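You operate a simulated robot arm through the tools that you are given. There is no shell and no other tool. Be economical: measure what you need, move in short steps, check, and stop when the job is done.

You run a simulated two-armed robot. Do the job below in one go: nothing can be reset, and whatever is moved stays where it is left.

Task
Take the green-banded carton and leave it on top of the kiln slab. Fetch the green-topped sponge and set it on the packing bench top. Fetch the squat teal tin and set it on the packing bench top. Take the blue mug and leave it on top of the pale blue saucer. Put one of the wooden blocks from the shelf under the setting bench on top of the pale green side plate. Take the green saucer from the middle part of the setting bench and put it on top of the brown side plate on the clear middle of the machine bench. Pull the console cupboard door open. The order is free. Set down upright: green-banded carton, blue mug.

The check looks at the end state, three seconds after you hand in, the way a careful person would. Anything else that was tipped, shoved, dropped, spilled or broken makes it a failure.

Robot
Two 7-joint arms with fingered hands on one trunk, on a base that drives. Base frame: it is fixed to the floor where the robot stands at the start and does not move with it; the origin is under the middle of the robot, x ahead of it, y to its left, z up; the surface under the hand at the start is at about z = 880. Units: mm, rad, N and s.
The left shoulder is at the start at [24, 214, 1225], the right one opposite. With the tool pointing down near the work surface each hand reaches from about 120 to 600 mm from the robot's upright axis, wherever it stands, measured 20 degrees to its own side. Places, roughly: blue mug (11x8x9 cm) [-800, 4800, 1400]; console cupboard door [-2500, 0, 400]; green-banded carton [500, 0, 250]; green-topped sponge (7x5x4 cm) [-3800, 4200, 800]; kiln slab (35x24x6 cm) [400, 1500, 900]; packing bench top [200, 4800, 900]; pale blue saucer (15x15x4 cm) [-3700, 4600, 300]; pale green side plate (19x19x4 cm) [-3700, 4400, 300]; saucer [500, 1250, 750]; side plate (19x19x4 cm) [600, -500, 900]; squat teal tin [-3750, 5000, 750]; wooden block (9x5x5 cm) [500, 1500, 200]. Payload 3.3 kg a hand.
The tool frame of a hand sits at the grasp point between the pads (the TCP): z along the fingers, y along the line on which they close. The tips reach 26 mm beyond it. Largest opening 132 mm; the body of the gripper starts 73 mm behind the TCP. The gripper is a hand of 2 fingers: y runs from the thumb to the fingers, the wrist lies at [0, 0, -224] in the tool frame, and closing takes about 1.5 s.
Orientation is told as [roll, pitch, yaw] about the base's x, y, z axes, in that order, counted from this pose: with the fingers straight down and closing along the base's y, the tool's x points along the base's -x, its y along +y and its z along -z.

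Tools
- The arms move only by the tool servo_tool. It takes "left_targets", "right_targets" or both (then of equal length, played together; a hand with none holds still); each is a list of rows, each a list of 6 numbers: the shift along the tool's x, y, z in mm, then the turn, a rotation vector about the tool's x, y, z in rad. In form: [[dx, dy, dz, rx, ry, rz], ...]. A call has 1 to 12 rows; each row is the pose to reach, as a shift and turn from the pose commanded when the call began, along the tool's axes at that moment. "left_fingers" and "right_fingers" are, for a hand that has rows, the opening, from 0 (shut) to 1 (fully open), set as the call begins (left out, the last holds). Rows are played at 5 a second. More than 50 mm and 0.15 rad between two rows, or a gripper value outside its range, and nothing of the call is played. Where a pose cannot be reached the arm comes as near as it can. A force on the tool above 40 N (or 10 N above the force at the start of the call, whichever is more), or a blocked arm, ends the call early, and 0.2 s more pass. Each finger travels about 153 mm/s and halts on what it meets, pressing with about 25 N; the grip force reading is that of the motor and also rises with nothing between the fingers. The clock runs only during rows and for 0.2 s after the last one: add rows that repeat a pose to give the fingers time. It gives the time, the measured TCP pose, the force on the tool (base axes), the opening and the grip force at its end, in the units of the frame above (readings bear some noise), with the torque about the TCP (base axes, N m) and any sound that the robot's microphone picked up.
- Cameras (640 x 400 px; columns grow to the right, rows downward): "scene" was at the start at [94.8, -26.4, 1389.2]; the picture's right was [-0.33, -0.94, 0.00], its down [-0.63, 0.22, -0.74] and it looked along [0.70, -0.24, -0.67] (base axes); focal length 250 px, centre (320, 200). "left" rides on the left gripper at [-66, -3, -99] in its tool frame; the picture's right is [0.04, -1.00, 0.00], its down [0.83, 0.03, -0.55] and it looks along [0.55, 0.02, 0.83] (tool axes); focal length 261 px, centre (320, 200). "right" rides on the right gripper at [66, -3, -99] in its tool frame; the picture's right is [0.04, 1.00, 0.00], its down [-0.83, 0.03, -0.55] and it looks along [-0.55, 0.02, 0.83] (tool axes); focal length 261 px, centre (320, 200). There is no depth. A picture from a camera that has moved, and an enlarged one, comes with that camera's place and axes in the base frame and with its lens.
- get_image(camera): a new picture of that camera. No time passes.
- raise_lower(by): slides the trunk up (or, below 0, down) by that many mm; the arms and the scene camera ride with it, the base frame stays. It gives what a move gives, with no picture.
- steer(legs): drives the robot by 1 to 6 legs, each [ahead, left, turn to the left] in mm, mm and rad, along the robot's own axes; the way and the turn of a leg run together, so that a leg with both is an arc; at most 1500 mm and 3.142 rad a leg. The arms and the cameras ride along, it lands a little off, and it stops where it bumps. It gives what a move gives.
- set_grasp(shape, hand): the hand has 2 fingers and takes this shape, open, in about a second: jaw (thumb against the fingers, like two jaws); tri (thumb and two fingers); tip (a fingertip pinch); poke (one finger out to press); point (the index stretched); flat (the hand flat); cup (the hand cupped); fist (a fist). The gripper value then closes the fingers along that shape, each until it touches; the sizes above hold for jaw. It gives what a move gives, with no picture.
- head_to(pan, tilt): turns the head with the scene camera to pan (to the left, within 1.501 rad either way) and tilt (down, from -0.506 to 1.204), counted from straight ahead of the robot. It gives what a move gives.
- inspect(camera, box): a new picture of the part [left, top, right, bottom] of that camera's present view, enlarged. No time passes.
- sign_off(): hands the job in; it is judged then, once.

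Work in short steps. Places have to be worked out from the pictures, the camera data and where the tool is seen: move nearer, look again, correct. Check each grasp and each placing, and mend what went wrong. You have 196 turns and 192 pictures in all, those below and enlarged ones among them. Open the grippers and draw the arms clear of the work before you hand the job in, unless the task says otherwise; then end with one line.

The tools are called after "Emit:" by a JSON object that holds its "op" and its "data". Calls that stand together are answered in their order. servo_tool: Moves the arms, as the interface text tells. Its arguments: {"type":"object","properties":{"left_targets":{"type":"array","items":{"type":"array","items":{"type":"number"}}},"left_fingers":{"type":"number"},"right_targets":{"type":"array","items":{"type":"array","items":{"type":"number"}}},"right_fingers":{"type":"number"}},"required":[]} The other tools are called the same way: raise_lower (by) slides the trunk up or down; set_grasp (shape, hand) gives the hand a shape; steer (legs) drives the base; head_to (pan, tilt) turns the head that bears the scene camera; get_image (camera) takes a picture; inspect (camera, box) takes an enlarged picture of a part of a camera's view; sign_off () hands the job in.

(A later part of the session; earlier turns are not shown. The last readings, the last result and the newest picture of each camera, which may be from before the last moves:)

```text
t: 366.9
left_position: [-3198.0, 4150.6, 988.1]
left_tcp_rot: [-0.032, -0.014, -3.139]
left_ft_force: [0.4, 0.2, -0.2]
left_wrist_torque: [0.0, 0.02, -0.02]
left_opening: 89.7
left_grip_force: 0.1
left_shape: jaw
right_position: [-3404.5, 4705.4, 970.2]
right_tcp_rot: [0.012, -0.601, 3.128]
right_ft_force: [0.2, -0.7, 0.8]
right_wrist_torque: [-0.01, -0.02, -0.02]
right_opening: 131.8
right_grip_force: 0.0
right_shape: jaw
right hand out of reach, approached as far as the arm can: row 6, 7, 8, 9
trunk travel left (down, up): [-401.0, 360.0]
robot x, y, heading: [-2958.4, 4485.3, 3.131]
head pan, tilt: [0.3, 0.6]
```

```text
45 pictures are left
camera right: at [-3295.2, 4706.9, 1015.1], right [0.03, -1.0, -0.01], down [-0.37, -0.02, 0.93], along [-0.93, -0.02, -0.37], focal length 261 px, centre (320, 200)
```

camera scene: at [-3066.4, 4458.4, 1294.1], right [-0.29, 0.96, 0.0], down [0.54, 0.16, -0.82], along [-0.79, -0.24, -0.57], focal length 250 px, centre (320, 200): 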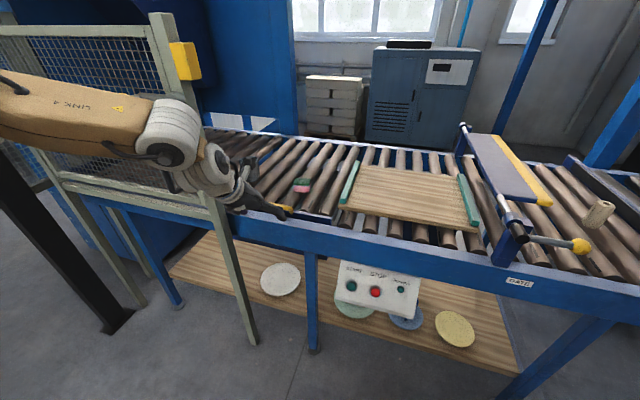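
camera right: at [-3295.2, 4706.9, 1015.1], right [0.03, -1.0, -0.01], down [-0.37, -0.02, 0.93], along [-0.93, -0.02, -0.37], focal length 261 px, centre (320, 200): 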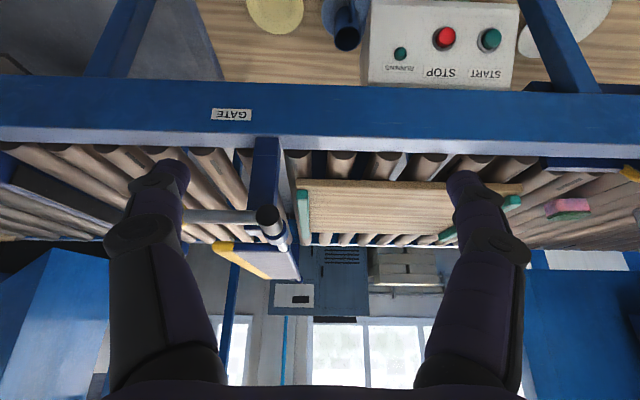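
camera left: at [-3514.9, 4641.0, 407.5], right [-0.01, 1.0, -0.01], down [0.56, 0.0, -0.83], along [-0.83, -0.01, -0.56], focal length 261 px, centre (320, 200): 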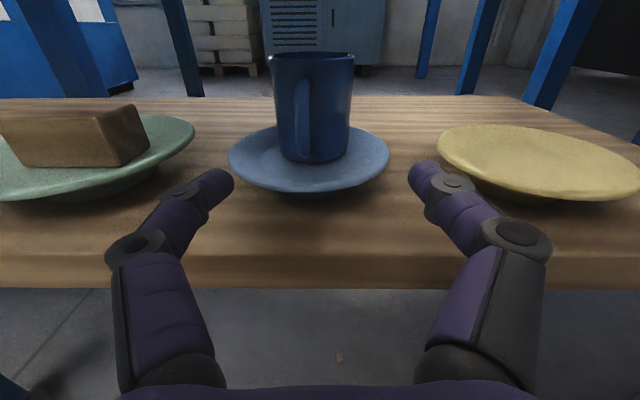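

The right hand works (f 446, right 220). I shift the base south so the right hand lines up with the sponge and look.

Emit:
{"op": "steer", "data": {"legs": [[0, 525, 0]]}}

Emit:
{"op": "steer", "data": {"legs": [[150, 0, 0.008]]}}

Emit:
{"op": "get_image", "data": {"camera": "right"}}

Emit:
{"op": "head_to", "data": {"pan": 0, "tilt": 0.6}}

Emit:
{"op": "get_image", "data": {"camera": "scene"}}

```text
t: 369.9
left_position: [-3212.0, 3647.8, 987.4]
left_tcp_rot: [-0.031, -0.017, 3.132]
left_ft_force: [0.4, -0.4, 0.8]
left_wrist_torque: [-0.01, -0.04, -0.03]
left_opening: 89.7
left_grip_force: 0.0
left_shape: jaw
right_position: [-3409.6, 4205.4, 969.8]
right_tcp_rot: [0.011, -0.599, 3.115]
right_ft_force: [-0.5, -1.2, -0.1]
right_wrist_torque: [0.07, 0.04, -0.04]
right_opening: 131.9
right_grip_force: 0.2
right_shape: jaw
trunk travel left (down, up): [-401.0, 360.0]
robot x, y, heading: [-2963.9, 3978.3, 3.118]
head pan, tilt: [0.3, 0.6]
```

```text
t: 371.2
left_position: [-3361.2, 3650.2, 988.0]
left_tcp_rot: [-0.033, -0.014, 3.138]
left_ft_force: [0.4, -0.2, 0.6]
left_wrist_torque: [0.0, -0.03, 0.0]
left_opening: 89.7
left_grip_force: 0.1
left_shape: jaw
right_position: [-3562.1, 4204.4, 969.4]
right_tcp_rot: [0.011, -0.6, 3.123]
right_ft_force: [0.6, -0.7, -0.5]
right_wrist_torque: [0.02, -0.01, -0.01]
right_opening: 131.9
right_grip_force: 0.0
right_shape: jaw
trunk travel left (down, up): [-401.0, 360.0]
robot x, y, heading: [-3114.7, 3984.1, 3.126]
head pan, tilt: [0.3, 0.6]
```

```text
44 pictures are left
camera right: at [-3454.0, 4206.7, 1014.7], right [0.02, -1.0, -0.01], down [-0.38, -0.02, 0.93], along [-0.93, -0.01, -0.38], focal length 261 px, centre (320, 200)
```

right: 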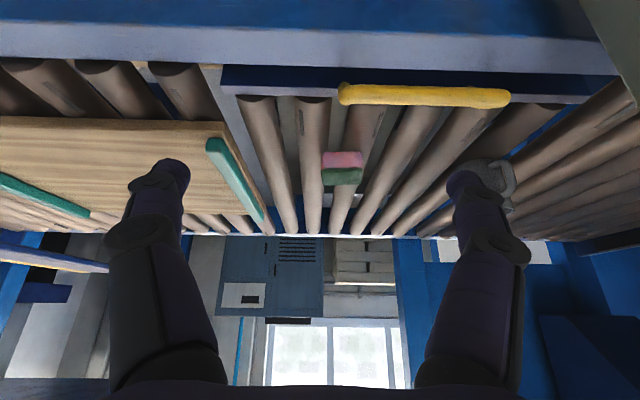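

```text
t: 372.1
left_position: [-3359.6, 3649.6, 988.0]
left_tcp_rot: [-0.033, -0.015, 3.138]
left_ft_force: [0.4, 0.1, -0.8]
left_wrist_torque: [-0.01, 0.0, -0.03]
left_opening: 89.8
left_grip_force: 0.1
left_shape: jaw
right_position: [-3562.0, 4204.6, 969.5]
right_tcp_rot: [0.012, -0.6, 3.122]
right_ft_force: [0.2, 0.1, 0.3]
right_wrist_torque: [0.0, 0.0, 0.01]
right_opening: 131.9
right_grip_force: 0.1
right_shape: jaw
trunk travel left (down, up): [-401.0, 360.0]
robot x, y, heading: [-3116.3, 3983.1, 3.123]
head pan, tilt: [0.0, 0.6]
```

```text
43 pictures are left
camera scene: at [-3229.3, 3983.9, 1294.1], right [0.01, 1.0, 0.0], down [0.57, -0.01, -0.82], along [-0.82, 0.01, -0.57], focal length 250 px, centre (320, 200)
```

scene: 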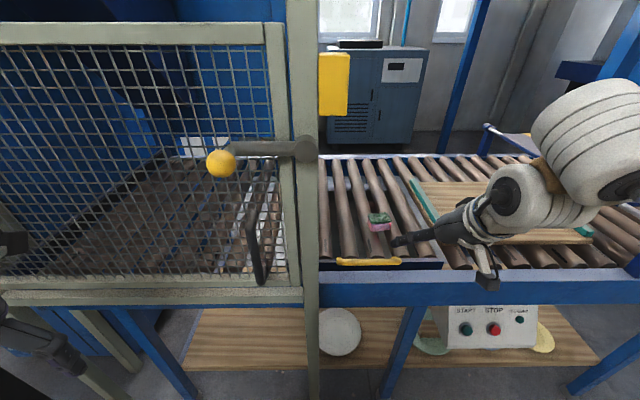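

Sponge ≈ [−3804,4166,815]; the yellow bar is at x −3645, z 825, clear of the path. I drive 80 ahead and reach the right hand over the sponge.

Emit:
{"op": "steer", "data": {"legs": [[80, 0, 0]]}}

Emit:
{"op": "servo_tool", "data": {"right_targets": [[-26, 8, 18, 0, 0, 0], [-52, 16, 35, 0, 0, 0], [-78, 24, 53, 0, 0, 0], [-104, 32, 70, 0, 0, 0], [-129, 38, 88, 0, 0, 0]], "right_fingers": 0.85}}

Emit:
{"op": "get_image", "data": {"camera": "right"}}

Emit:
{"op": "get_image", "data": {"camera": "scene"}}

```text
t: 373.1
left_position: [-3441.5, 3650.7, 987.7]
left_tcp_rot: [-0.034, -0.013, 3.137]
left_ft_force: [0.1, -0.9, 0.6]
left_wrist_torque: [0.03, -0.05, 0.02]
left_opening: 89.6
left_grip_force: 0.1
left_shape: jaw
right_position: [-3641.8, 4207.5, 969.3]
right_tcp_rot: [0.013, -0.598, 3.121]
right_ft_force: [-0.1, 0.4, -1.2]
right_wrist_torque: [0.06, -0.04, 0.01]
right_opening: 131.7
right_grip_force: 0.0
right_shape: jaw
trunk travel left (down, up): [-401.0, 360.0]
robot x, y, heading: [-3194.9, 3985.3, 3.119]
head pan, tilt: [0.0, 0.6]
```

```text
t: 374.3
left_position: [-3439.7, 3651.9, 988.2]
left_tcp_rot: [-0.033, -0.017, 3.138]
left_ft_force: [0.3, 0.3, -0.4]
left_wrist_torque: [-0.02, 0.0, -0.01]
left_opening: 89.6
left_grip_force: 0.1
left_shape: jaw
right_position: [-3678.0, 4211.3, 973.5]
right_tcp_rot: [0.013, -0.598, 3.121]
right_ft_force: [-0.2, -0.9, -0.5]
right_wrist_torque: [0.0, -0.01, 0.01]
right_opening: 112.4
right_grip_force: 0.1
right_shape: jaw
right hand out of reach, approached as far as the arm can: row 1, 2, 3, 4, 5
trunk travel left (down, up): [-401.0, 360.0]
robot x, y, heading: [-3191.6, 3985.0, 3.127]
head pan, tilt: [0.0, 0.6]
```

```text
42 pictures are left
camera right: at [-3569.1, 4213.3, 1017.7], right [0.02, -1.0, -0.01], down [-0.37, -0.02, 0.93], along [-0.93, -0.02, -0.38], focal length 261 px, centre (320, 200)
```

right: 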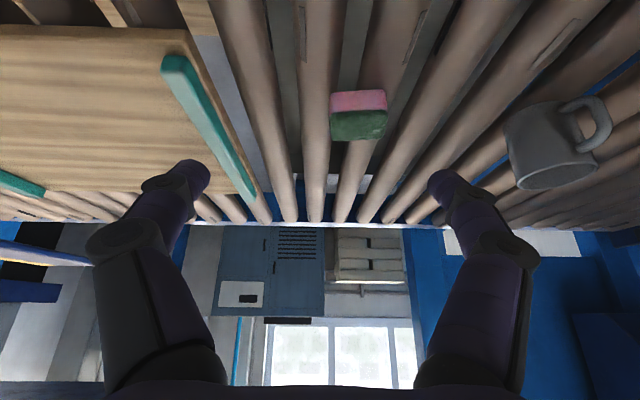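

```text
41 pictures are left
camera scene: at [-3308.6, 3985.5, 1294.1], right [0.02, 1.0, 0.0], down [0.57, -0.01, -0.82], along [-0.82, 0.01, -0.57], focal length 250 px, centre (320, 200)
```

scene: 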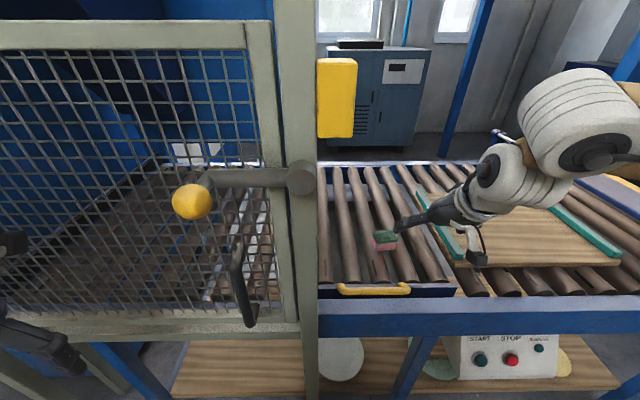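

The limit is a wrist posture one; as with the tin, a higher trunk should help. I raise it 200 and move the right hand ahead and down over the sponge.

Emit:
{"op": "raise_lower", "data": {"by": 200}}

Emit:
{"op": "servo_tool", "data": {"right_targets": [[2, 8, 40, 0, 0, 0], [5, 15, 79, 0, 0, 0], [7, 23, 119, 0, 0, 0], [10, 30, 158, 0, 0, 0], [12, 38, 198, 0, 0, 0], [15, 45, 237, 0, 0, 0]]}}

Emit:
{"op": "get_image", "data": {"camera": "right"}}

```text
t: 376.5
left_position: [-3440.3, 3651.5, 1187.9]
left_tcp_rot: [-0.034, -0.016, 3.136]
left_ft_force: [0.4, -0.6, 0.5]
left_wrist_torque: [-0.01, 0.02, 0.01]
left_opening: 89.5
left_grip_force: 0.1
left_shape: jaw
right_position: [-3677.4, 4212.2, 1194.9]
right_tcp_rot: [0.016, -0.63, 3.121]
right_ft_force: [-0.5, -0.1, 0.2]
right_wrist_torque: [0.0, -0.02, -0.02]
right_opening: 112.5
right_grip_force: 0.0
right_shape: jaw
trunk travel left (down, up): [-601.0, 160.0]
robot x, y, heading: [-3192.4, 3984.4, 3.128]
head pan, tilt: [0.0, 0.6]
```

```text
t: 377.9
left_position: [-3440.2, 3651.9, 1188.4]
left_tcp_rot: [-0.033, -0.016, 3.138]
left_ft_force: [0.3, 1.0, 0.5]
left_wrist_torque: [0.02, -0.01, 0.02]
left_opening: 89.6
left_grip_force: 0.0
left_shape: jaw
right_position: [-3723.4, 4259.2, 1073.6]
right_tcp_rot: [0.017, -0.633, 3.12]
right_ft_force: [0.6, 0.5, 0.3]
right_wrist_torque: [0.01, 0.02, -0.03]
right_opening: 112.3
right_grip_force: 0.0
right_shape: jaw
right hand out of reach, approached as far as the arm can: row 1, 2, 3, 4, 5, 6
trunk travel left (down, up): [-601.0, 160.0]
robot x, y, heading: [-3192.3, 3986.4, 3.123]
head pan, tilt: [0.0, 0.6]
```

```text
40 pictures are left
camera right: at [-3612.9, 4261.9, 1115.9], right [0.02, -1.0, -0.01], down [-0.34, -0.02, 0.94], along [-0.94, -0.02, -0.35], focal length 261 px, centre (320, 200)
```

right: 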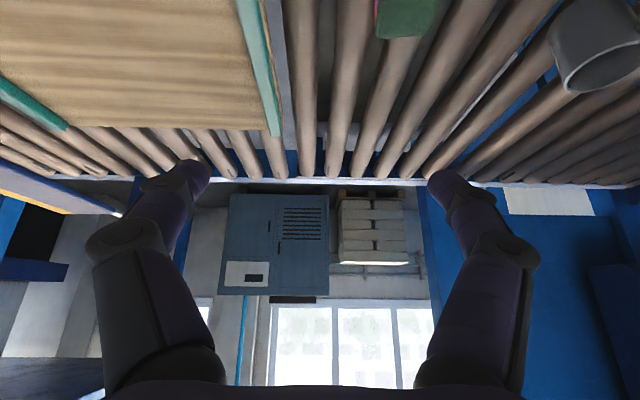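

The right arm prefers being farther out to its side. I shift the base 95 south so it needs no inward reach, then descend/advance.

Emit:
{"op": "steer", "data": {"legs": [[0, 95, 0.015]]}}

Emit:
{"op": "servo_tool", "data": {"right_targets": [[0, 0, 40, 0, 0, 0], [0, 0, 80, 0, 0, 0], [0, 0, 120, 0, 0, 0], [0, 0, 150, 0, 0, 0]]}}

Emit:
{"op": "get_image", "data": {"camera": "right"}}

```text
t: 379.0
left_position: [-3435.9, 3552.0, 1186.9]
left_tcp_rot: [-0.032, -0.016, -3.131]
left_ft_force: [0.9, -0.6, -0.1]
left_wrist_torque: [0.05, 0.0, -0.03]
left_opening: 89.6
left_grip_force: 0.0
left_shape: jaw
right_position: [-3728.9, 4156.1, 1073.7]
right_tcp_rot: [0.016, -0.631, 3.137]
right_ft_force: [0.5, 0.5, 0.8]
right_wrist_torque: [0.03, 0.06, 0.0]
right_opening: 112.2
right_grip_force: 0.0
right_shape: jaw
trunk travel left (down, up): [-601.0, 160.0]
robot x, y, heading: [-3195.1, 3885.5, 3.143]
head pan, tilt: [0.0, 0.6]
```

```text
t: 380.0
left_position: [-3435.5, 3553.4, 1188.7]
left_tcp_rot: [-0.032, -0.015, -3.132]
left_ft_force: [-0.1, 0.0, 0.4]
left_wrist_torque: [0.0, 0.03, 0.01]
left_opening: 89.5
left_grip_force: 0.0
left_shape: jaw
right_position: [-3742.6, 4203.1, 1034.7]
right_tcp_rot: [0.018, -0.633, 3.138]
right_ft_force: [0.3, 0.2, 0.4]
right_wrist_torque: [0.0, -0.02, 0.0]
right_opening: 112.0
right_grip_force: 0.0
right_shape: jaw
right hand out of reach, approached as far as the arm can: row 1, 2, 3, 4
trunk travel left (down, up): [-601.0, 160.0]
robot x, y, heading: [-3191.7, 3886.8, 3.138]
head pan, tilt: [0.0, 0.6]
```

```text
39 pictures are left
camera right: at [-3632.4, 4207.0, 1075.5], right [0.04, -1.0, -0.01], down [-0.34, -0.02, 0.94], along [-0.94, -0.03, -0.35], focal length 261 px, centre (320, 200)
```

right: 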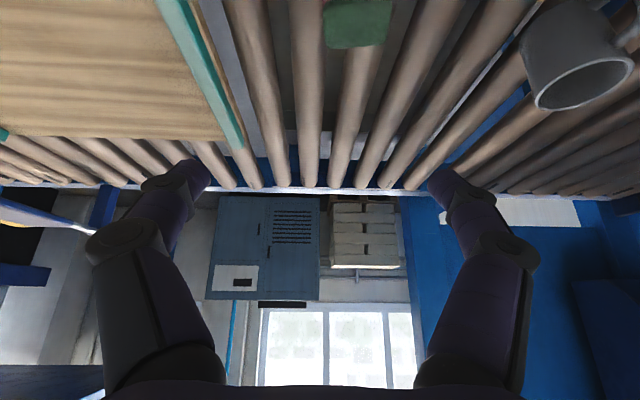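

I try a vertical hand (the arm's rated posture): rotate the pitch back to ≈0, then descend.

Emit:
{"op": "servo_tool", "data": {"right_targets": [[0, 0, 0, 0, 0.125, 0], [0, 0, 0, 0, 0.25, 0], [0, 0, 0, 0, 0.375, 0], [0, 0, 0, 0, 0.5, 0], [0, 0, 0, 0, 0.6, 0]]}}

Emit:
{"op": "servo_tool", "data": {"right_targets": [[-10, 10, 25, 0, 0, 0], [-20, 20, 50, 0, 0, 0], [-30, 30, 75, 0, 0, 0], [-40, 37, 100, 0, 0, 0]]}}

Emit:
{"op": "get_image", "data": {"camera": "right"}}

```text
t: 381.2
left_position: [-3436.2, 3552.8, 1188.6]
left_tcp_rot: [-0.033, -0.016, -3.131]
left_ft_force: [-0.6, 0.1, 0.9]
left_wrist_torque: [-0.02, 0.0, -0.02]
left_opening: 89.6
left_grip_force: 0.0
left_shape: jaw
right_position: [-3659.2, 4239.4, 1058.9]
right_tcp_rot: [0.018, -0.036, -3.139]
right_ft_force: [0.2, 0.6, 0.7]
right_wrist_torque: [-0.01, -0.02, 0.01]
right_opening: 112.4
right_grip_force: 0.0
right_shape: jaw
right hand out of reach, approached as far as the arm can: row 1, 2, 3, 4, 5
trunk travel left (down, up): [-601.0, 160.0]
robot x, y, heading: [-3193.4, 3889.9, 3.143]
head pan, tilt: [0.0, 0.6]
```

```text
t: 382.2
left_position: [-3436.8, 3553.1, 1188.1]
left_tcp_rot: [-0.031, -0.016, -3.131]
left_ft_force: [-0.1, -0.1, -0.1]
left_wrist_torque: [0.0, 0.01, 0.03]
left_opening: 89.7
left_grip_force: 0.1
left_shape: jaw
right_position: [-3636.2, 4235.7, 1014.5]
right_tcp_rot: [0.015, -0.034, -3.138]
right_ft_force: [-0.4, -0.6, -0.8]
right_wrist_torque: [-0.01, -0.01, 0.02]
right_opening: 112.4
right_grip_force: 0.2
right_shape: jaw
right hand out of reach, approached as far as the arm can: row 1, 2, 3, 4
trunk travel left (down, up): [-601.0, 160.0]
robot x, y, heading: [-3191.0, 3890.2, 3.138]
head pan, tilt: [0.0, 0.6]
```

```text
38 pictures are left
camera right: at [-3568.7, 4239.3, 1110.8], right [0.05, -1.0, 0.01], down [-0.81, -0.03, 0.58], along [-0.58, -0.04, -0.81], focal length 261 px, centre (320, 200)
```

right: 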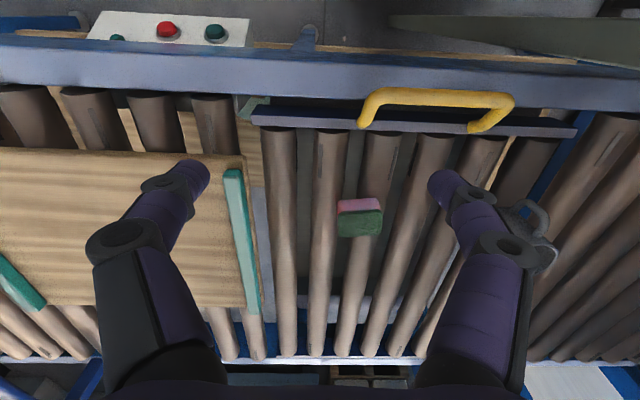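

The right arm stays limited, so I go back to the left arm but with the robot turned ~0.5 so its elbow stays clear of the guard. First I back away and re-tuck the right, extend the left.

Emit:
{"op": "steer", "data": {"legs": [[-300, 0, 0]]}}

Emit:
{"op": "servo_tool", "data": {"left_targets": [[-27, -26, 17, 0, -0.067, 0], [-54, -52, 33, 0, -0.133, 0], [-82, -79, 50, 0, -0.2, 0], [-109, -105, 67, 0, -0.267, 0], [-136, -131, 83, 0, -0.333, 0], [-163, -157, 100, 0, -0.4, 0], [-190, -184, 117, 0, -0.467, 0], [-218, -210, 133, 0, -0.533, 0], [-245, -236, 150, 0, -0.6, 0]], "right_targets": [[22, 0, 0, 0, 0, 0], [44, 0, 0, 0, 0, 0], [66, 0, 0, 0, 0, 0], [88, 0, 0, 0, 0, 0], [110, 0, 0, 0, 0, 0], [132, 0, 0, 0, 0, 0], [154, 0, 0, 0, 0, 0], [176, 0, 0, 0, 0, 0], [200, 0, 0, 0, 0, 0]]}}

Emit:
{"op": "steer", "data": {"legs": [[0, -714, 0], [290, 0, 0], [0, 0, 0.5]]}}

Emit:
{"op": "get_image", "data": {"camera": "left"}}

Emit:
{"op": "get_image", "data": {"camera": "scene"}}

```text
t: 384.2
left_position: [-3136.5, 3553.4, 1188.2]
left_tcp_rot: [-0.032, -0.018, 3.14]
left_ft_force: [-0.8, 1.2, 0.2]
left_wrist_torque: [-0.03, 0.01, 0.0]
left_opening: 89.6
left_grip_force: 0.0
left_shape: jaw
right_position: [-3329.2, 4238.2, 1014.0]
right_tcp_rot: [0.015, -0.034, 3.132]
right_ft_force: [1.3, -0.4, 0.4]
right_wrist_torque: [-0.02, 0.02, -0.01]
right_opening: 112.0
right_grip_force: 0.0
right_shape: jaw
trunk travel left (down, up): [-601.0, 160.0]
robot x, y, heading: [-2891.8, 3883.5, 3.129]
head pan, tilt: [0.0, 0.6]
```

```text
t: 386.2
left_position: [-3386.6, 3794.9, 1050.1]
left_tcp_rot: [-0.039, -0.617, -3.12]
left_ft_force: [-0.7, 0.1, -0.1]
left_wrist_torque: [-0.01, 0.01, 0.02]
left_opening: 89.4
left_grip_force: 0.2
left_shape: jaw
right_position: [-3129.8, 4236.9, 1006.5]
right_tcp_rot: [0.017, -0.031, 3.133]
right_ft_force: [-0.7, 0.4, -0.3]
right_wrist_torque: [-0.02, -0.03, -0.02]
right_opening: 112.3
right_grip_force: 0.0
right_shape: jaw
trunk travel left (down, up): [-601.0, 160.0]
robot x, y, heading: [-2889.5, 3886.0, 3.127]
head pan, tilt: [0.0, 0.6]
```

```text
t: 393.0
left_position: [-3544.5, 4280.4, 1050.3]
left_tcp_rot: [-0.039, -0.617, -2.627]
left_ft_force: [0.0, 0.2, 0.9]
left_wrist_torque: [0.03, -0.03, -0.01]
left_opening: 89.6
left_grip_force: 0.0
left_shape: jaw
right_position: [-3530.2, 4790.3, 1007.9]
right_tcp_rot: [0.014, -0.033, -2.654]
right_ft_force: [0.2, 0.3, -0.5]
right_wrist_torque: [0.01, 0.01, 0.04]
right_opening: 112.2
right_grip_force: 0.0
right_shape: jaw
trunk travel left (down, up): [-601.0, 160.0]
robot x, y, heading: [-3151.5, 4592.8, -2.653]
head pan, tilt: [0.0, 0.6]
```

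```text
37 pictures are left
camera left: at [-3540.9, 4279.8, 1169.4], right [-0.44, 0.9, 0.01], down [0.9, 0.44, -0.03], along [-0.03, -0.01, -1.0], focal length 261 px, centre (320, 200)
```

left: 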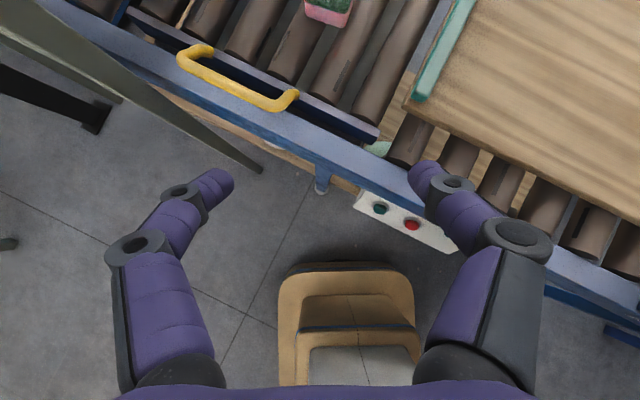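

```text
36 pictures are left
camera scene: at [-3242.5, 4548.6, 1494.7], right [-0.46, 0.89, 0.0], down [0.5, 0.26, -0.82], along [-0.73, -0.38, -0.57], focal length 250 px, centre (320, 200)
```

scene: 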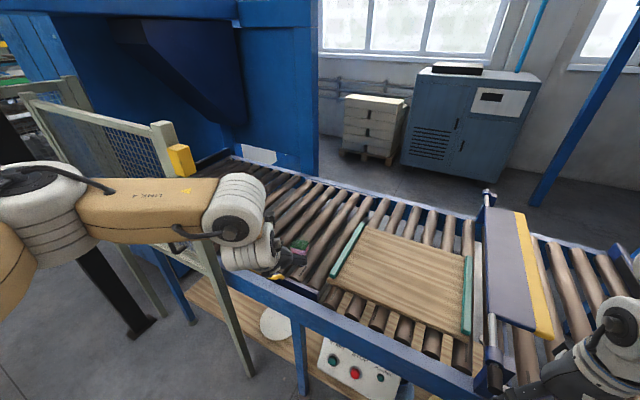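

The left elbow would still meet the guard. Since the left reached well with a large side offset at a lower trunk, I'll mirror that with the right hand (300 mm out), with the robot turned as now and standing at ≈[−3190,4152]. First tuck the left arm, drive there, and lower the trunk.

Emit:
{"op": "servo_tool", "data": {"left_targets": [[13, 26, -30, 0, 0.067, 0], [26, 52, -59, 0, 0.133, 0], [39, 79, -89, 0, 0.2, 0], [52, 105, -118, 0, 0.267, 0], [64, 131, -148, 0, 0.333, 0], [77, 157, -177, 0, 0.4, 0], [90, 184, -207, 0, 0.467, 0], [103, 210, -236, 0, 0.533, 0], [116, 236, -266, 0, 0.6, 0]]}}

Emit:
{"op": "steer", "data": {"legs": [[0, 370, 0], [238, 0, 0]]}}

Emit:
{"op": "raise_lower", "data": {"by": -190}}

Emit:
{"op": "servo_tool", "data": {"right_targets": [[-36, 5, -16, 0, -0.072, 0], [-71, 10, -32, 0, -0.145, 0], [-107, 16, -48, 0, -0.217, 0], [-142, 21, -64, 0, -0.29, 0], [-178, 26, -80, 0, -0.362, 0], [-214, 32, -95, 0, -0.435, 0], [-249, 37, -110, 0, -0.507, 0], [-285, 42, -120, 0, -0.57, 0]]}}

Emit:
{"op": "get_image", "data": {"camera": "right"}}

```text
t: 395.0
left_position: [-3211.3, 4185.9, 1193.3]
left_tcp_rot: [-0.036, -0.017, -2.649]
left_ft_force: [0.4, 0.8, 0.3]
left_wrist_torque: [0.01, 0.03, 0.0]
left_opening: 89.9
left_grip_force: 0.1
left_shape: jaw
right_position: [-3529.0, 4790.5, 1008.0]
right_tcp_rot: [0.016, -0.036, -2.656]
right_ft_force: [0.5, 0.3, -0.3]
right_wrist_torque: [-0.01, -0.02, -0.05]
right_opening: 112.3
right_grip_force: 0.1
right_shape: jaw
trunk travel left (down, up): [-601.0, 160.0]
robot x, y, heading: [-3153.1, 4592.6, -2.662]
head pan, tilt: [0.0, 0.6]
```

```text
t: 398.8
left_position: [-3258.5, 3744.6, 1192.6]
left_tcp_rot: [-0.032, -0.016, -2.658]
left_ft_force: [-0.3, 0.3, -0.7]
left_wrist_torque: [0.02, -0.05, -0.01]
left_opening: 89.5
left_grip_force: 0.0
left_shape: jaw
right_position: [-3568.8, 4351.3, 1008.4]
right_tcp_rot: [0.016, -0.033, -2.666]
right_ft_force: [-0.5, 0.0, 0.3]
right_wrist_torque: [0.05, -0.01, 0.0]
right_opening: 112.3
right_grip_force: 0.0
right_shape: jaw
trunk travel left (down, up): [-601.0, 160.0]
robot x, y, heading: [-3194.7, 4152.5, -2.671]
head pan, tilt: [0.0, 0.6]
```

```text
t: 400.9
left_position: [-3255.1, 3745.0, 1003.0]
left_tcp_rot: [-0.034, -0.014, -2.657]
left_ft_force: [-0.8, -0.5, -0.2]
left_wrist_torque: [-0.01, -0.02, -0.03]
left_opening: 89.5
left_grip_force: 0.1
left_shape: jaw
right_position: [-3566.3, 4352.7, 817.4]
right_tcp_rot: [0.017, -0.034, -2.665]
right_ft_force: [0.0, 0.5, -0.5]
right_wrist_torque: [-0.03, -0.02, 0.03]
right_opening: 112.3
right_grip_force: 0.0
right_shape: jaw
trunk travel left (down, up): [-411.0, 350.0]
robot x, y, heading: [-3196.3, 4152.1, -2.669]
head pan, tilt: [0.0, 0.6]
```

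```text
t: 402.7
left_position: [-3256.4, 3745.0, 1003.7]
left_tcp_rot: [-0.033, -0.015, -2.658]
left_ft_force: [0.5, -0.8, -0.7]
left_wrist_torque: [0.0, -0.01, -0.05]
left_opening: 89.9
left_grip_force: 0.0
left_shape: jaw
right_position: [-3800.2, 4190.8, 947.9]
right_tcp_rot: [0.016, -0.604, -2.673]
right_ft_force: [-0.7, -0.1, 0.4]
right_wrist_torque: [-0.04, -0.02, -0.01]
right_opening: 112.3
right_grip_force: 0.0
right_shape: jaw
trunk travel left (down, up): [-411.0, 350.0]
robot x, y, heading: [-3191.4, 4150.8, -2.669]
head pan, tilt: [0.0, 0.6]
```

```text
35 pictures are left
camera right: at [-3705.1, 4244.5, 993.5], right [0.49, -0.87, -0.01], down [-0.32, -0.19, 0.93], along [-0.81, -0.45, -0.37], focal length 261 px, centre (320, 200)
```

right: 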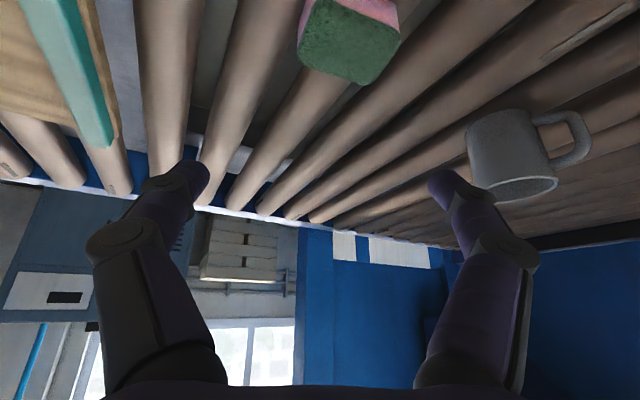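

The right hand reached over the sponge. I align the yaw to the sponge, centre over it and descend halfway, then look.

Emit:
{"op": "servo_tool", "data": {"right_targets": [[6, 7, 20, 0.06, 0, 0.085], [13, 14, 40, 0.12, 0, 0.17], [19, 20, 59, 0.176, 0, 0.255]]}}

Emit:
{"op": "get_image", "data": {"camera": "right"}}

Emit:
{"op": "get_image", "data": {"camera": "scene"}}

```text
t: 403.5
left_position: [-3256.8, 3745.2, 1002.9]
left_tcp_rot: [-0.034, -0.016, -2.658]
left_ft_force: [0.0, 0.4, 0.0]
left_wrist_torque: [-0.02, 0.0, -0.01]
left_opening: 89.6
left_grip_force: 0.1
left_shape: jaw
right_position: [-3803.7, 4182.6, 894.9]
right_tcp_rot: [0.021, -0.6, -2.986]
right_ft_force: [0.1, -0.1, 0.0]
right_wrist_torque: [-0.03, 0.0, -0.05]
right_opening: 112.6
right_grip_force: 0.1
right_shape: jaw
right hand out of reach, approached as far as the arm can: row 3
trunk travel left (down, up): [-411.0, 350.0]
robot x, y, heading: [-3192.2, 4151.5, -2.673]
head pan, tilt: [0.0, 0.6]
```

```text
34 pictures are left
camera right: at [-3696.6, 4204.2, 940.2], right [0.2, -0.98, -0.01], down [-0.37, -0.08, 0.93], along [-0.91, -0.18, -0.38], focal length 261 px, centre (320, 200)
```

right: 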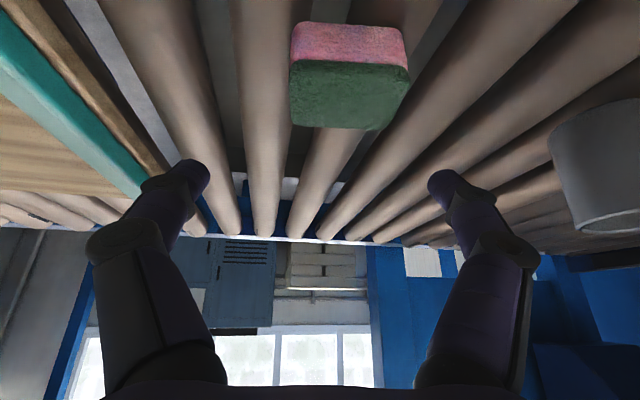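

```text
33 pictures are left
camera scene: at [-3294.0, 4102.1, 1304.3], right [-0.45, 0.89, 0.0], down [0.5, 0.26, -0.83], along [-0.74, -0.37, -0.56], focal length 250 px, centre (320, 200)
```

scene: 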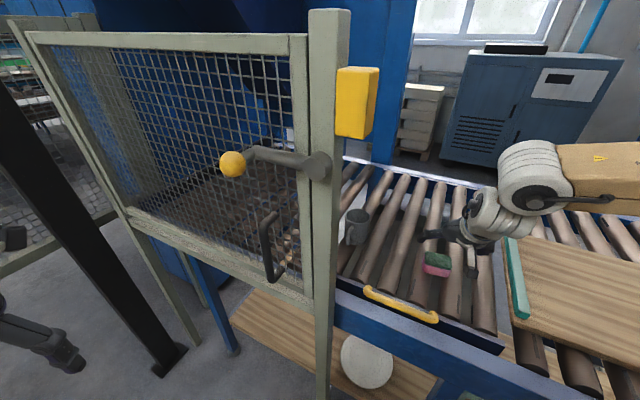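

Sponge centre ≈ [−3798,4168]; hand is 14 mm too far north. A small base nudge, then descend.

Emit:
{"op": "steer", "data": {"legs": [[7, 14, 0]]}}

Emit:
{"op": "servo_tool", "data": {"right_targets": [[14, 0, 20, 0, 0, 0], [28, 0, 40, 0, 0, 0], [37, 0, 53, 0, 0, 0]]}}

Emit:
{"op": "get_image", "data": {"camera": "right"}}

```text
t: 404.2
left_position: [-3255.4, 3726.2, 1003.1]
left_tcp_rot: [-0.034, -0.014, -2.66]
left_ft_force: [-0.5, -0.8, 0.3]
left_wrist_torque: [-0.01, 0.03, -0.01]
left_opening: 89.6
left_grip_force: 0.0
left_shape: jaw
right_position: [-3802.5, 4164.6, 894.8]
right_tcp_rot: [0.019, -0.599, -2.983]
right_ft_force: [-0.5, -0.7, 0.1]
right_wrist_torque: [0.01, -0.02, 0.01]
right_opening: 112.4
right_grip_force: 0.1
right_shape: jaw
trunk travel left (down, up): [-411.0, 350.0]
robot x, y, heading: [-3194.2, 4134.5, -2.67]
head pan, tilt: [0.0, 0.6]
```

```text
t: 405.0
left_position: [-3257.1, 3728.8, 1003.4]
left_tcp_rot: [-0.033, -0.015, -2.657]
left_ft_force: [-0.3, 0.0, -0.6]
left_wrist_torque: [0.05, -0.04, -0.02]
left_opening: 89.6
left_grip_force: 0.1
left_shape: jaw
right_position: [-3800.0, 4185.4, 849.2]
right_tcp_rot: [0.023, -0.599, -2.984]
right_ft_force: [0.6, 0.0, 0.7]
right_wrist_torque: [-0.03, -0.01, 0.0]
right_opening: 112.4
right_grip_force: 0.0
right_shape: jaw
right hand out of reach, approached as far as the arm can: row 1, 2, 3
trunk travel left (down, up): [-411.0, 350.0]
robot x, y, heading: [-3192.2, 4133.8, -2.671]
head pan, tilt: [0.0, 0.6]
```

```text
32 pictures are left
camera right: at [-3693.0, 4209.0, 893.7], right [0.2, -0.98, 0.0], down [-0.37, -0.08, 0.93], along [-0.91, -0.19, -0.38], focal length 261 px, centre (320, 200)
```

right: 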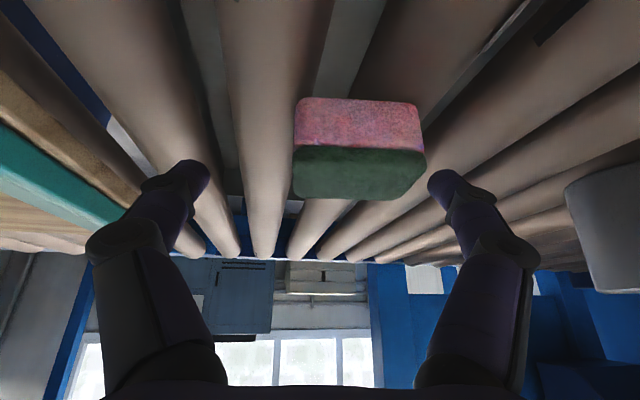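

The arm drifts north as it lowers, so I correct with the base (18 mm south) and lower via the trunk (20 mm).

Emit:
{"op": "steer", "data": {"legs": [[8, 16, 0]]}}

Emit:
{"op": "raise_lower", "data": {"by": -20}}

Emit:
{"op": "get_image", "data": {"camera": "right"}}

```text
t: 405.8
left_position: [-3256.3, 3709.2, 1002.1]
left_tcp_rot: [-0.034, -0.015, -2.66]
left_ft_force: [-1.5, -0.7, -0.9]
left_wrist_torque: [0.0, -0.02, -0.03]
left_opening: 89.5
left_grip_force: 0.0
left_shape: jaw
right_position: [-3799.1, 4167.5, 848.0]
right_tcp_rot: [0.022, -0.597, -2.983]
right_ft_force: [-1.2, 0.4, 0.7]
right_wrist_torque: [0.04, -0.01, 0.01]
right_opening: 112.7
right_grip_force: 0.1
right_shape: jaw
trunk travel left (down, up): [-411.0, 350.0]
robot x, y, heading: [-3196.1, 4119.9, -2.671]
head pan, tilt: [0.0, 0.6]
```

```text
t: 406.5
left_position: [-3257.3, 3710.2, 983.7]
left_tcp_rot: [-0.033, -0.015, -2.658]
left_ft_force: [0.1, 0.1, 0.0]
left_wrist_torque: [0.02, -0.03, 0.01]
left_opening: 89.6
left_grip_force: 0.0
left_shape: jaw
right_position: [-3800.0, 4168.2, 828.2]
right_tcp_rot: [0.021, -0.599, -2.985]
right_ft_force: [0.3, 0.2, -0.3]
right_wrist_torque: [0.02, -0.02, 0.02]
right_opening: 112.4
right_grip_force: 0.0
right_shape: jaw
trunk travel left (down, up): [-391.0, 370.0]
robot x, y, heading: [-3192.2, 4119.0, -2.67]
head pan, tilt: [0.0, 0.6]
```

```text
31 pictures are left
camera right: at [-3692.9, 4190.7, 873.9], right [0.2, -0.98, 0.0], down [-0.37, -0.08, 0.93], along [-0.91, -0.19, -0.38], focal length 261 px, centre (320, 200)
```

right: 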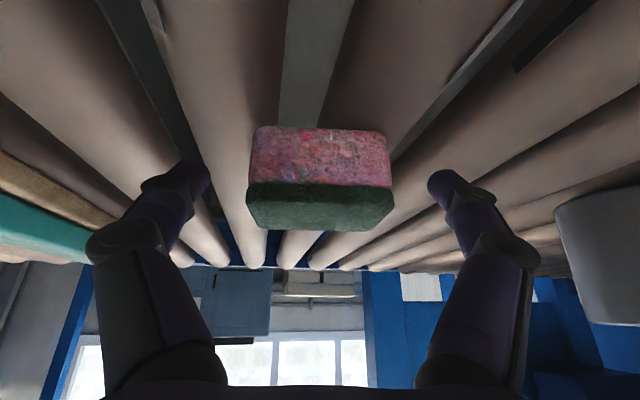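

Sponge is centred between the fingers. Close, then lift with the trunk.

Emit:
{"op": "servo_tool", "data": {"right_targets": [[0, 0, 0, 0, 0, 0], [0, 0, 0, 0, 0, 0], [0, 0, 0, 0, 0, 0], [0, 0, 0, 0, 0, 0], [0, 0, 0, 0, 0, 0]], "right_fingers": 0}}

Emit:
{"op": "raise_lower", "data": {"by": 150}}

Emit:
{"op": "get_image", "data": {"camera": "right"}}

```text
t: 407.7
left_position: [-3256.5, 3710.9, 982.3]
left_tcp_rot: [-0.033, -0.017, -2.657]
left_ft_force: [0.4, 0.4, -0.4]
left_wrist_torque: [0.03, -0.01, 0.0]
left_opening: 89.6
left_grip_force: 0.2
left_shape: jaw
right_position: [-3800.6, 4168.7, 829.5]
right_tcp_rot: [0.023, -0.6, -2.985]
right_ft_force: [-0.1, 0.5, 0.8]
right_wrist_torque: [0.01, -0.01, 0.02]
right_opening: 55.4
right_grip_force: 25.1
right_shape: jaw
trunk travel left (down, up): [-391.0, 370.0]
robot x, y, heading: [-3190.6, 4118.6, -2.667]
head pan, tilt: [0.0, 0.6]
```

```text
t: 409.4
left_position: [-3256.6, 3711.2, 1132.9]
left_tcp_rot: [-0.032, -0.015, -2.658]
left_ft_force: [-0.3, 0.1, -0.1]
left_wrist_torque: [-0.01, 0.0, -0.01]
left_opening: 89.6
left_grip_force: 0.2
left_shape: jaw
right_position: [-3800.6, 4168.9, 993.1]
right_tcp_rot: [0.037, -0.625, -2.989]
right_ft_force: [-1.0, -0.1, 0.2]
right_wrist_torque: [0.01, 0.02, 0.01]
right_opening: 55.3
right_grip_force: 24.9
right_shape: jaw
trunk travel left (down, up): [-541.0, 220.0]
robot x, y, heading: [-3190.8, 4117.2, -2.672]
head pan, tilt: [0.0, 0.6]
```

```text
30 pictures are left
camera right: at [-3693.6, 4191.8, 1035.6], right [0.2, -0.98, 0.01], down [-0.35, -0.07, 0.94], along [-0.92, -0.19, -0.35], focal length 261 px, centre (320, 200)
```

right: 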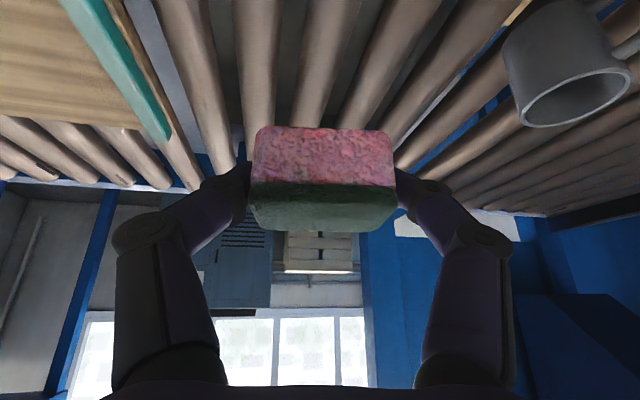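

Sponge held. I back well away from the guard, go south, turn to face north, and carry it to the packing bench.

Emit:
{"op": "steer", "data": {"legs": [[-450, 0, 0], [251, 490, 0], [0, 0, -2.042]]}}

Emit:
{"op": "steer", "data": {"legs": [[0, -1500, 0], [0, -1450, 0]]}}

Emit:
{"op": "head_to", "data": {"pan": -0.2, "tilt": 0.5}}

Emit:
{"op": "get_image", "data": {"camera": "scene"}}

```text
t: 420.0
left_position: [-3113.5, 4018.2, 1132.5]
left_tcp_rot: [-0.033, -0.014, 1.555]
left_ft_force: [-1.1, 0.5, 0.7]
left_wrist_torque: [0.0, 0.0, 0.01]
left_opening: 89.6
left_grip_force: 0.0
left_shape: jaw
right_position: [-2449.3, 4276.2, 994.6]
right_tcp_rot: [0.037, -0.625, 1.224]
right_ft_force: [-0.8, -0.5, 0.3]
right_wrist_torque: [-0.02, 0.01, 0.01]
right_opening: 54.7
right_grip_force: 25.8
right_shape: jaw
trunk travel left (down, up): [-541.0, 220.0]
robot x, y, heading: [-2785.7, 3767.4, 1.546]
head pan, tilt: [0.0, 0.6]
```

```text
t: 433.9
left_position: [-234.5, 3919.0, 1133.5]
left_tcp_rot: [-0.034, -0.015, 1.563]
left_ft_force: [0.6, 0.7, 0.7]
left_wrist_torque: [0.02, 0.01, -0.02]
left_opening: 89.7
left_grip_force: 0.0
left_shape: jaw
right_position: [427.4, 4184.6, 993.1]
right_tcp_rot: [0.036, -0.624, 1.232]
right_ft_force: [0.3, 0.1, 0.3]
right_wrist_torque: [-0.02, 0.0, -0.02]
right_opening: 54.9
right_grip_force: 25.1
right_shape: jaw
trunk travel left (down, up): [-541.0, 220.0]
robot x, y, heading: [98.1, 3674.5, 1.555]
head pan, tilt: [0.0, 0.6]
```

```text
t: 434.6
left_position: [-234.9, 3918.9, 1133.9]
left_tcp_rot: [-0.034, -0.015, 1.563]
left_ft_force: [0.0, -0.3, -0.2]
left_wrist_torque: [0.01, 0.04, -0.01]
left_opening: 89.7
left_grip_force: 0.1
left_shape: jaw
right_position: [426.8, 4183.6, 993.6]
right_tcp_rot: [0.037, -0.625, 1.233]
right_ft_force: [0.2, -0.3, 1.2]
right_wrist_torque: [0.02, -0.01, 0.03]
right_opening: 55.1
right_grip_force: 24.8
right_shape: jaw
trunk travel left (down, up): [-541.0, 220.0]
robot x, y, heading: [96.6, 3672.6, 1.548]
head pan, tilt: [-0.201, 0.499]
```

```text
29 pictures are left
camera scene: at [115.2, 3775.0, 1443.8], right [0.98, -0.22, 0.0], down [-0.1, -0.47, -0.88], along [0.19, 0.86, -0.48], focal length 250 px, centre (320, 200)
```

scene: 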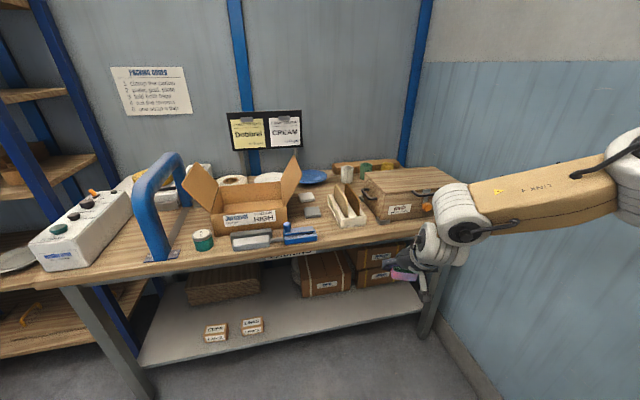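

Free spot on the front strip right of the stapler: ≈ [390,4555]. I drive forward and left to put the sponge above it.

Emit:
{"op": "steer", "data": {"legs": [[362, 30, 0.02]]}}

Emit:
{"op": "raise_lower", "data": {"by": -70}}

Emit:
{"op": "get_image", "data": {"camera": "right"}}

Emit:
{"op": "get_image", "data": {"camera": "scene"}}

```text
t: 436.9
left_position: [-269.3, 4269.6, 1131.7]
left_tcp_rot: [-0.033, -0.014, 1.593]
left_ft_force: [0.1, -0.3, -0.2]
left_wrist_torque: [-0.02, 0.01, -0.04]
left_opening: 89.6
left_grip_force: 0.1
left_shape: jaw
right_position: [384.1, 4553.5, 993.9]
right_tcp_rot: [0.036, -0.627, 1.262]
right_ft_force: [0.7, 0.3, -0.4]
right_wrist_torque: [-0.04, 0.0, -0.01]
right_opening: 55.1
right_grip_force: 24.9
right_shape: jaw
trunk travel left (down, up): [-541.0, 220.0]
robot x, y, heading: [65.6, 4032.2, 1.581]
head pan, tilt: [-0.201, 0.499]
```

```text
t: 438.1
left_position: [-268.8, 4266.3, 1064.0]
left_tcp_rot: [-0.035, -0.019, 1.592]
left_ft_force: [0.7, 0.1, 0.4]
left_wrist_torque: [0.0, 0.0, -0.03]
left_opening: 89.6
left_grip_force: 0.1
left_shape: jaw
right_position: [382.5, 4555.3, 931.8]
right_tcp_rot: [0.045, -0.642, 1.255]
right_ft_force: [-1.2, -8.7, 16.5]
right_wrist_torque: [-0.08, -0.15, -0.1]
right_opening: 56.4
right_grip_force: 24.5
right_shape: jaw
trunk travel left (down, up): [-471.0, 290.0]
robot x, y, heading: [68.8, 4031.5, 1.578]
head pan, tilt: [-0.201, 0.499]
stopped: the force on the tool passed its limit at 42 N (the readings are from after the stop); the commanded pose is now the measured one
```

```text
28 pictures are left
camera right: at [354.0, 4447.1, 971.3], right [-0.97, 0.25, 0.01], down [0.09, 0.32, 0.94], along [0.24, 0.91, -0.33], focal length 261 px, centre (320, 200)
```

right: 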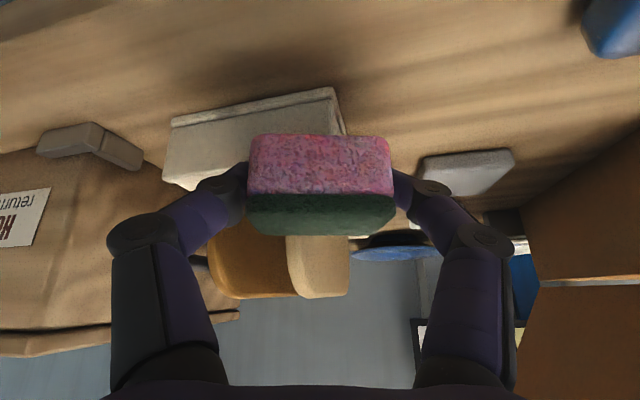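

```text
27 pictures are left
camera scene: at [83.2, 4136.7, 1374.2], right [0.98, -0.19, 0.0], down [-0.09, -0.47, -0.88], along [0.17, 0.86, -0.48], focal length 250 px, centre (320, 200)
```

scene: 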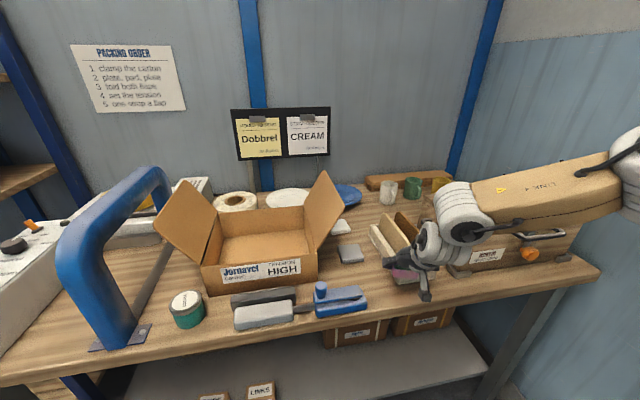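

The sponge touched the front wall of the white tray. I raise, back 50 mm, and check the tray.

Emit:
{"op": "raise_lower", "data": {"by": 45}}

Emit:
{"op": "steer", "data": {"legs": [[-45, 0, 0]]}}

Emit:
{"op": "get_image", "data": {"camera": "right"}}

Emit:
{"op": "inspect", "data": {"camera": "scene", "box": [280, 160, 480, 320]}}

```text
t: 439.0
left_position: [-268.8, 4269.3, 1108.4]
left_tcp_rot: [-0.034, -0.016, 1.594]
left_ft_force: [-0.2, 0.9, 0.8]
left_wrist_torque: [0.02, 0.02, 0.0]
left_opening: 89.5
left_grip_force: 0.3
left_shape: jaw
right_position: [382.7, 4555.8, 972.3]
right_tcp_rot: [0.043, -0.637, 1.256]
right_ft_force: [-0.2, 0.2, 0.4]
right_wrist_torque: [0.01, -0.01, 0.01]
right_opening: 56.1
right_grip_force: 25.0
right_shape: jaw
trunk travel left (down, up): [-516.0, 245.0]
robot x, y, heading: [68.3, 4030.1, 1.582]
head pan, tilt: [-0.201, 0.499]
```

```text
t: 439.9
left_position: [-269.1, 4220.6, 1108.9]
left_tcp_rot: [-0.032, -0.02, 1.593]
left_ft_force: [0.7, -0.6, 0.0]
left_wrist_torque: [0.01, -0.02, 0.0]
left_opening: 89.4
left_grip_force: 0.0
left_shape: jaw
right_position: [383.4, 4508.9, 973.6]
right_tcp_rot: [0.045, -0.64, 1.256]
right_ft_force: [0.0, -0.5, 0.9]
right_wrist_torque: [0.02, 0.02, 0.02]
right_opening: 56.0
right_grip_force: 24.9
right_shape: jaw
trunk travel left (down, up): [-516.0, 245.0]
robot x, y, heading: [65.4, 3984.5, 1.575]
head pan, tilt: [-0.201, 0.499]
```

```text
26 pictures are left
camera right: at [354.8, 4401.3, 1014.9], right [-0.97, 0.25, 0.01], down [0.1, 0.32, 0.94], along [0.23, 0.91, -0.34], focal length 261 px, centre (320, 200)
```

right: 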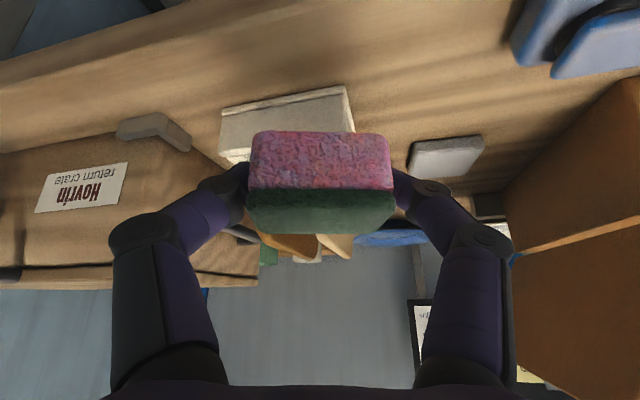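

```text
2.50 times, centred on (380, 240) of scene
camera zoom: at [84.5, 4088.1, 1419.3], right [0.98, -0.19, 0.0], down [-0.09, -0.47, -0.88], along [0.17, 0.86, -0.48], focal length 625 px, centre (170, 100)
```

zoom: 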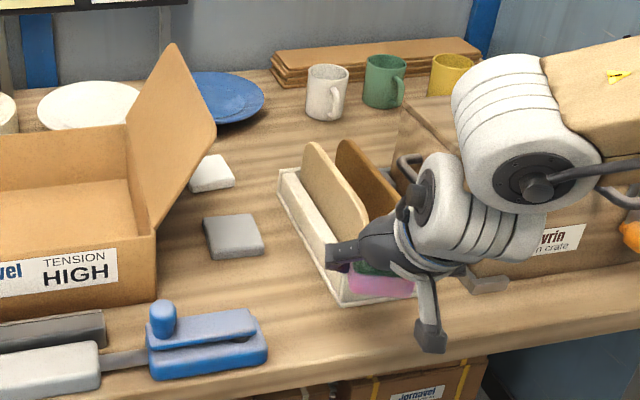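

Tray looks undisturbed; its front is at y≈4586. I straighten the sponge with the bench edge, aim for [400,4542], and lower.

Emit:
{"op": "servo_tool", "data": {"right_targets": [[0, 0, 0, -0.063, 0, -0.084], [0, 0, 0, -0.125, 0, -0.169], [0, 0, 0, -0.188, 0, -0.253]]}}

Emit:
{"op": "steer", "data": {"legs": [[30, -15, 0]]}}

Emit:
{"op": "raise_lower", "data": {"by": -70}}

Emit:
{"op": "get_image", "data": {"camera": "right"}}

```text
t: 440.7
left_position: [-269.0, 4222.9, 1109.7]
left_tcp_rot: [-0.032, -0.017, 1.595]
left_ft_force: [0.3, -0.7, 0.4]
left_wrist_torque: [0.0, 0.0, 0.0]
left_opening: 89.6
left_grip_force: 0.0
left_shape: jaw
right_position: [382.8, 4510.3, 972.2]
right_tcp_rot: [0.042, -0.646, 1.575]
right_ft_force: [0.0, -0.2, -0.3]
right_wrist_torque: [0.01, -0.02, -0.01]
right_opening: 56.1
right_grip_force: 25.2
right_shape: jaw
trunk travel left (down, up): [-516.0, 245.0]
robot x, y, heading: [70.2, 3986.6, 1.581]
head pan, tilt: [-0.201, 0.499]
```

```text
t: 441.6
left_position: [-253.7, 4255.2, 1109.2]
left_tcp_rot: [-0.032, -0.014, 1.593]
left_ft_force: [-0.5, 0.5, 0.5]
left_wrist_torque: [-0.05, 0.0, 0.01]
left_opening: 89.5
left_grip_force: 0.1
left_shape: jaw
right_position: [399.1, 4542.9, 971.7]
right_tcp_rot: [0.043, -0.646, 1.572]
right_ft_force: [0.6, 0.5, -0.3]
right_wrist_torque: [0.0, 0.01, 0.01]
right_opening: 56.2
right_grip_force: 25.0
right_shape: jaw
trunk travel left (down, up): [-516.0, 245.0]
robot x, y, heading: [83.6, 4013.0, 1.581]
head pan, tilt: [-0.201, 0.499]
```

```text
t: 442.6
left_position: [-254.5, 4253.2, 1038.3]
left_tcp_rot: [-0.032, -0.016, 1.593]
left_ft_force: [0.1, 1.4, 0.5]
left_wrist_torque: [0.03, -0.01, 0.01]
left_opening: 89.5
left_grip_force: 0.0
left_shape: jaw
right_position: [399.0, 4539.0, 902.5]
right_tcp_rot: [0.042, -0.645, 1.573]
right_ft_force: [0.2, -10.2, 3.8]
right_wrist_torque: [-0.01, -0.05, -0.06]
right_opening: 50.9
right_grip_force: 24.5
right_shape: jaw
trunk travel left (down, up): [-446.0, 315.0]
robot x, y, heading: [82.8, 4016.2, 1.582]
head pan, tilt: [-0.201, 0.499]
```

```text
24 pictures are left
camera right: at [404.2, 4428.7, 942.6], right [-1.0, -0.06, 0.01], down [-0.01, 0.33, 0.94], along [-0.06, 0.94, -0.33], focal length 261 px, centre (320, 200)
```

right: 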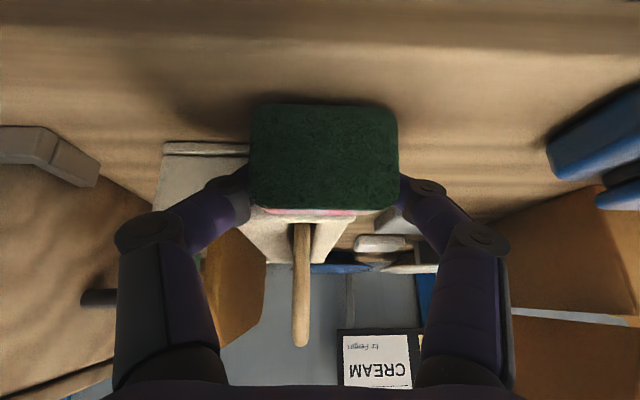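

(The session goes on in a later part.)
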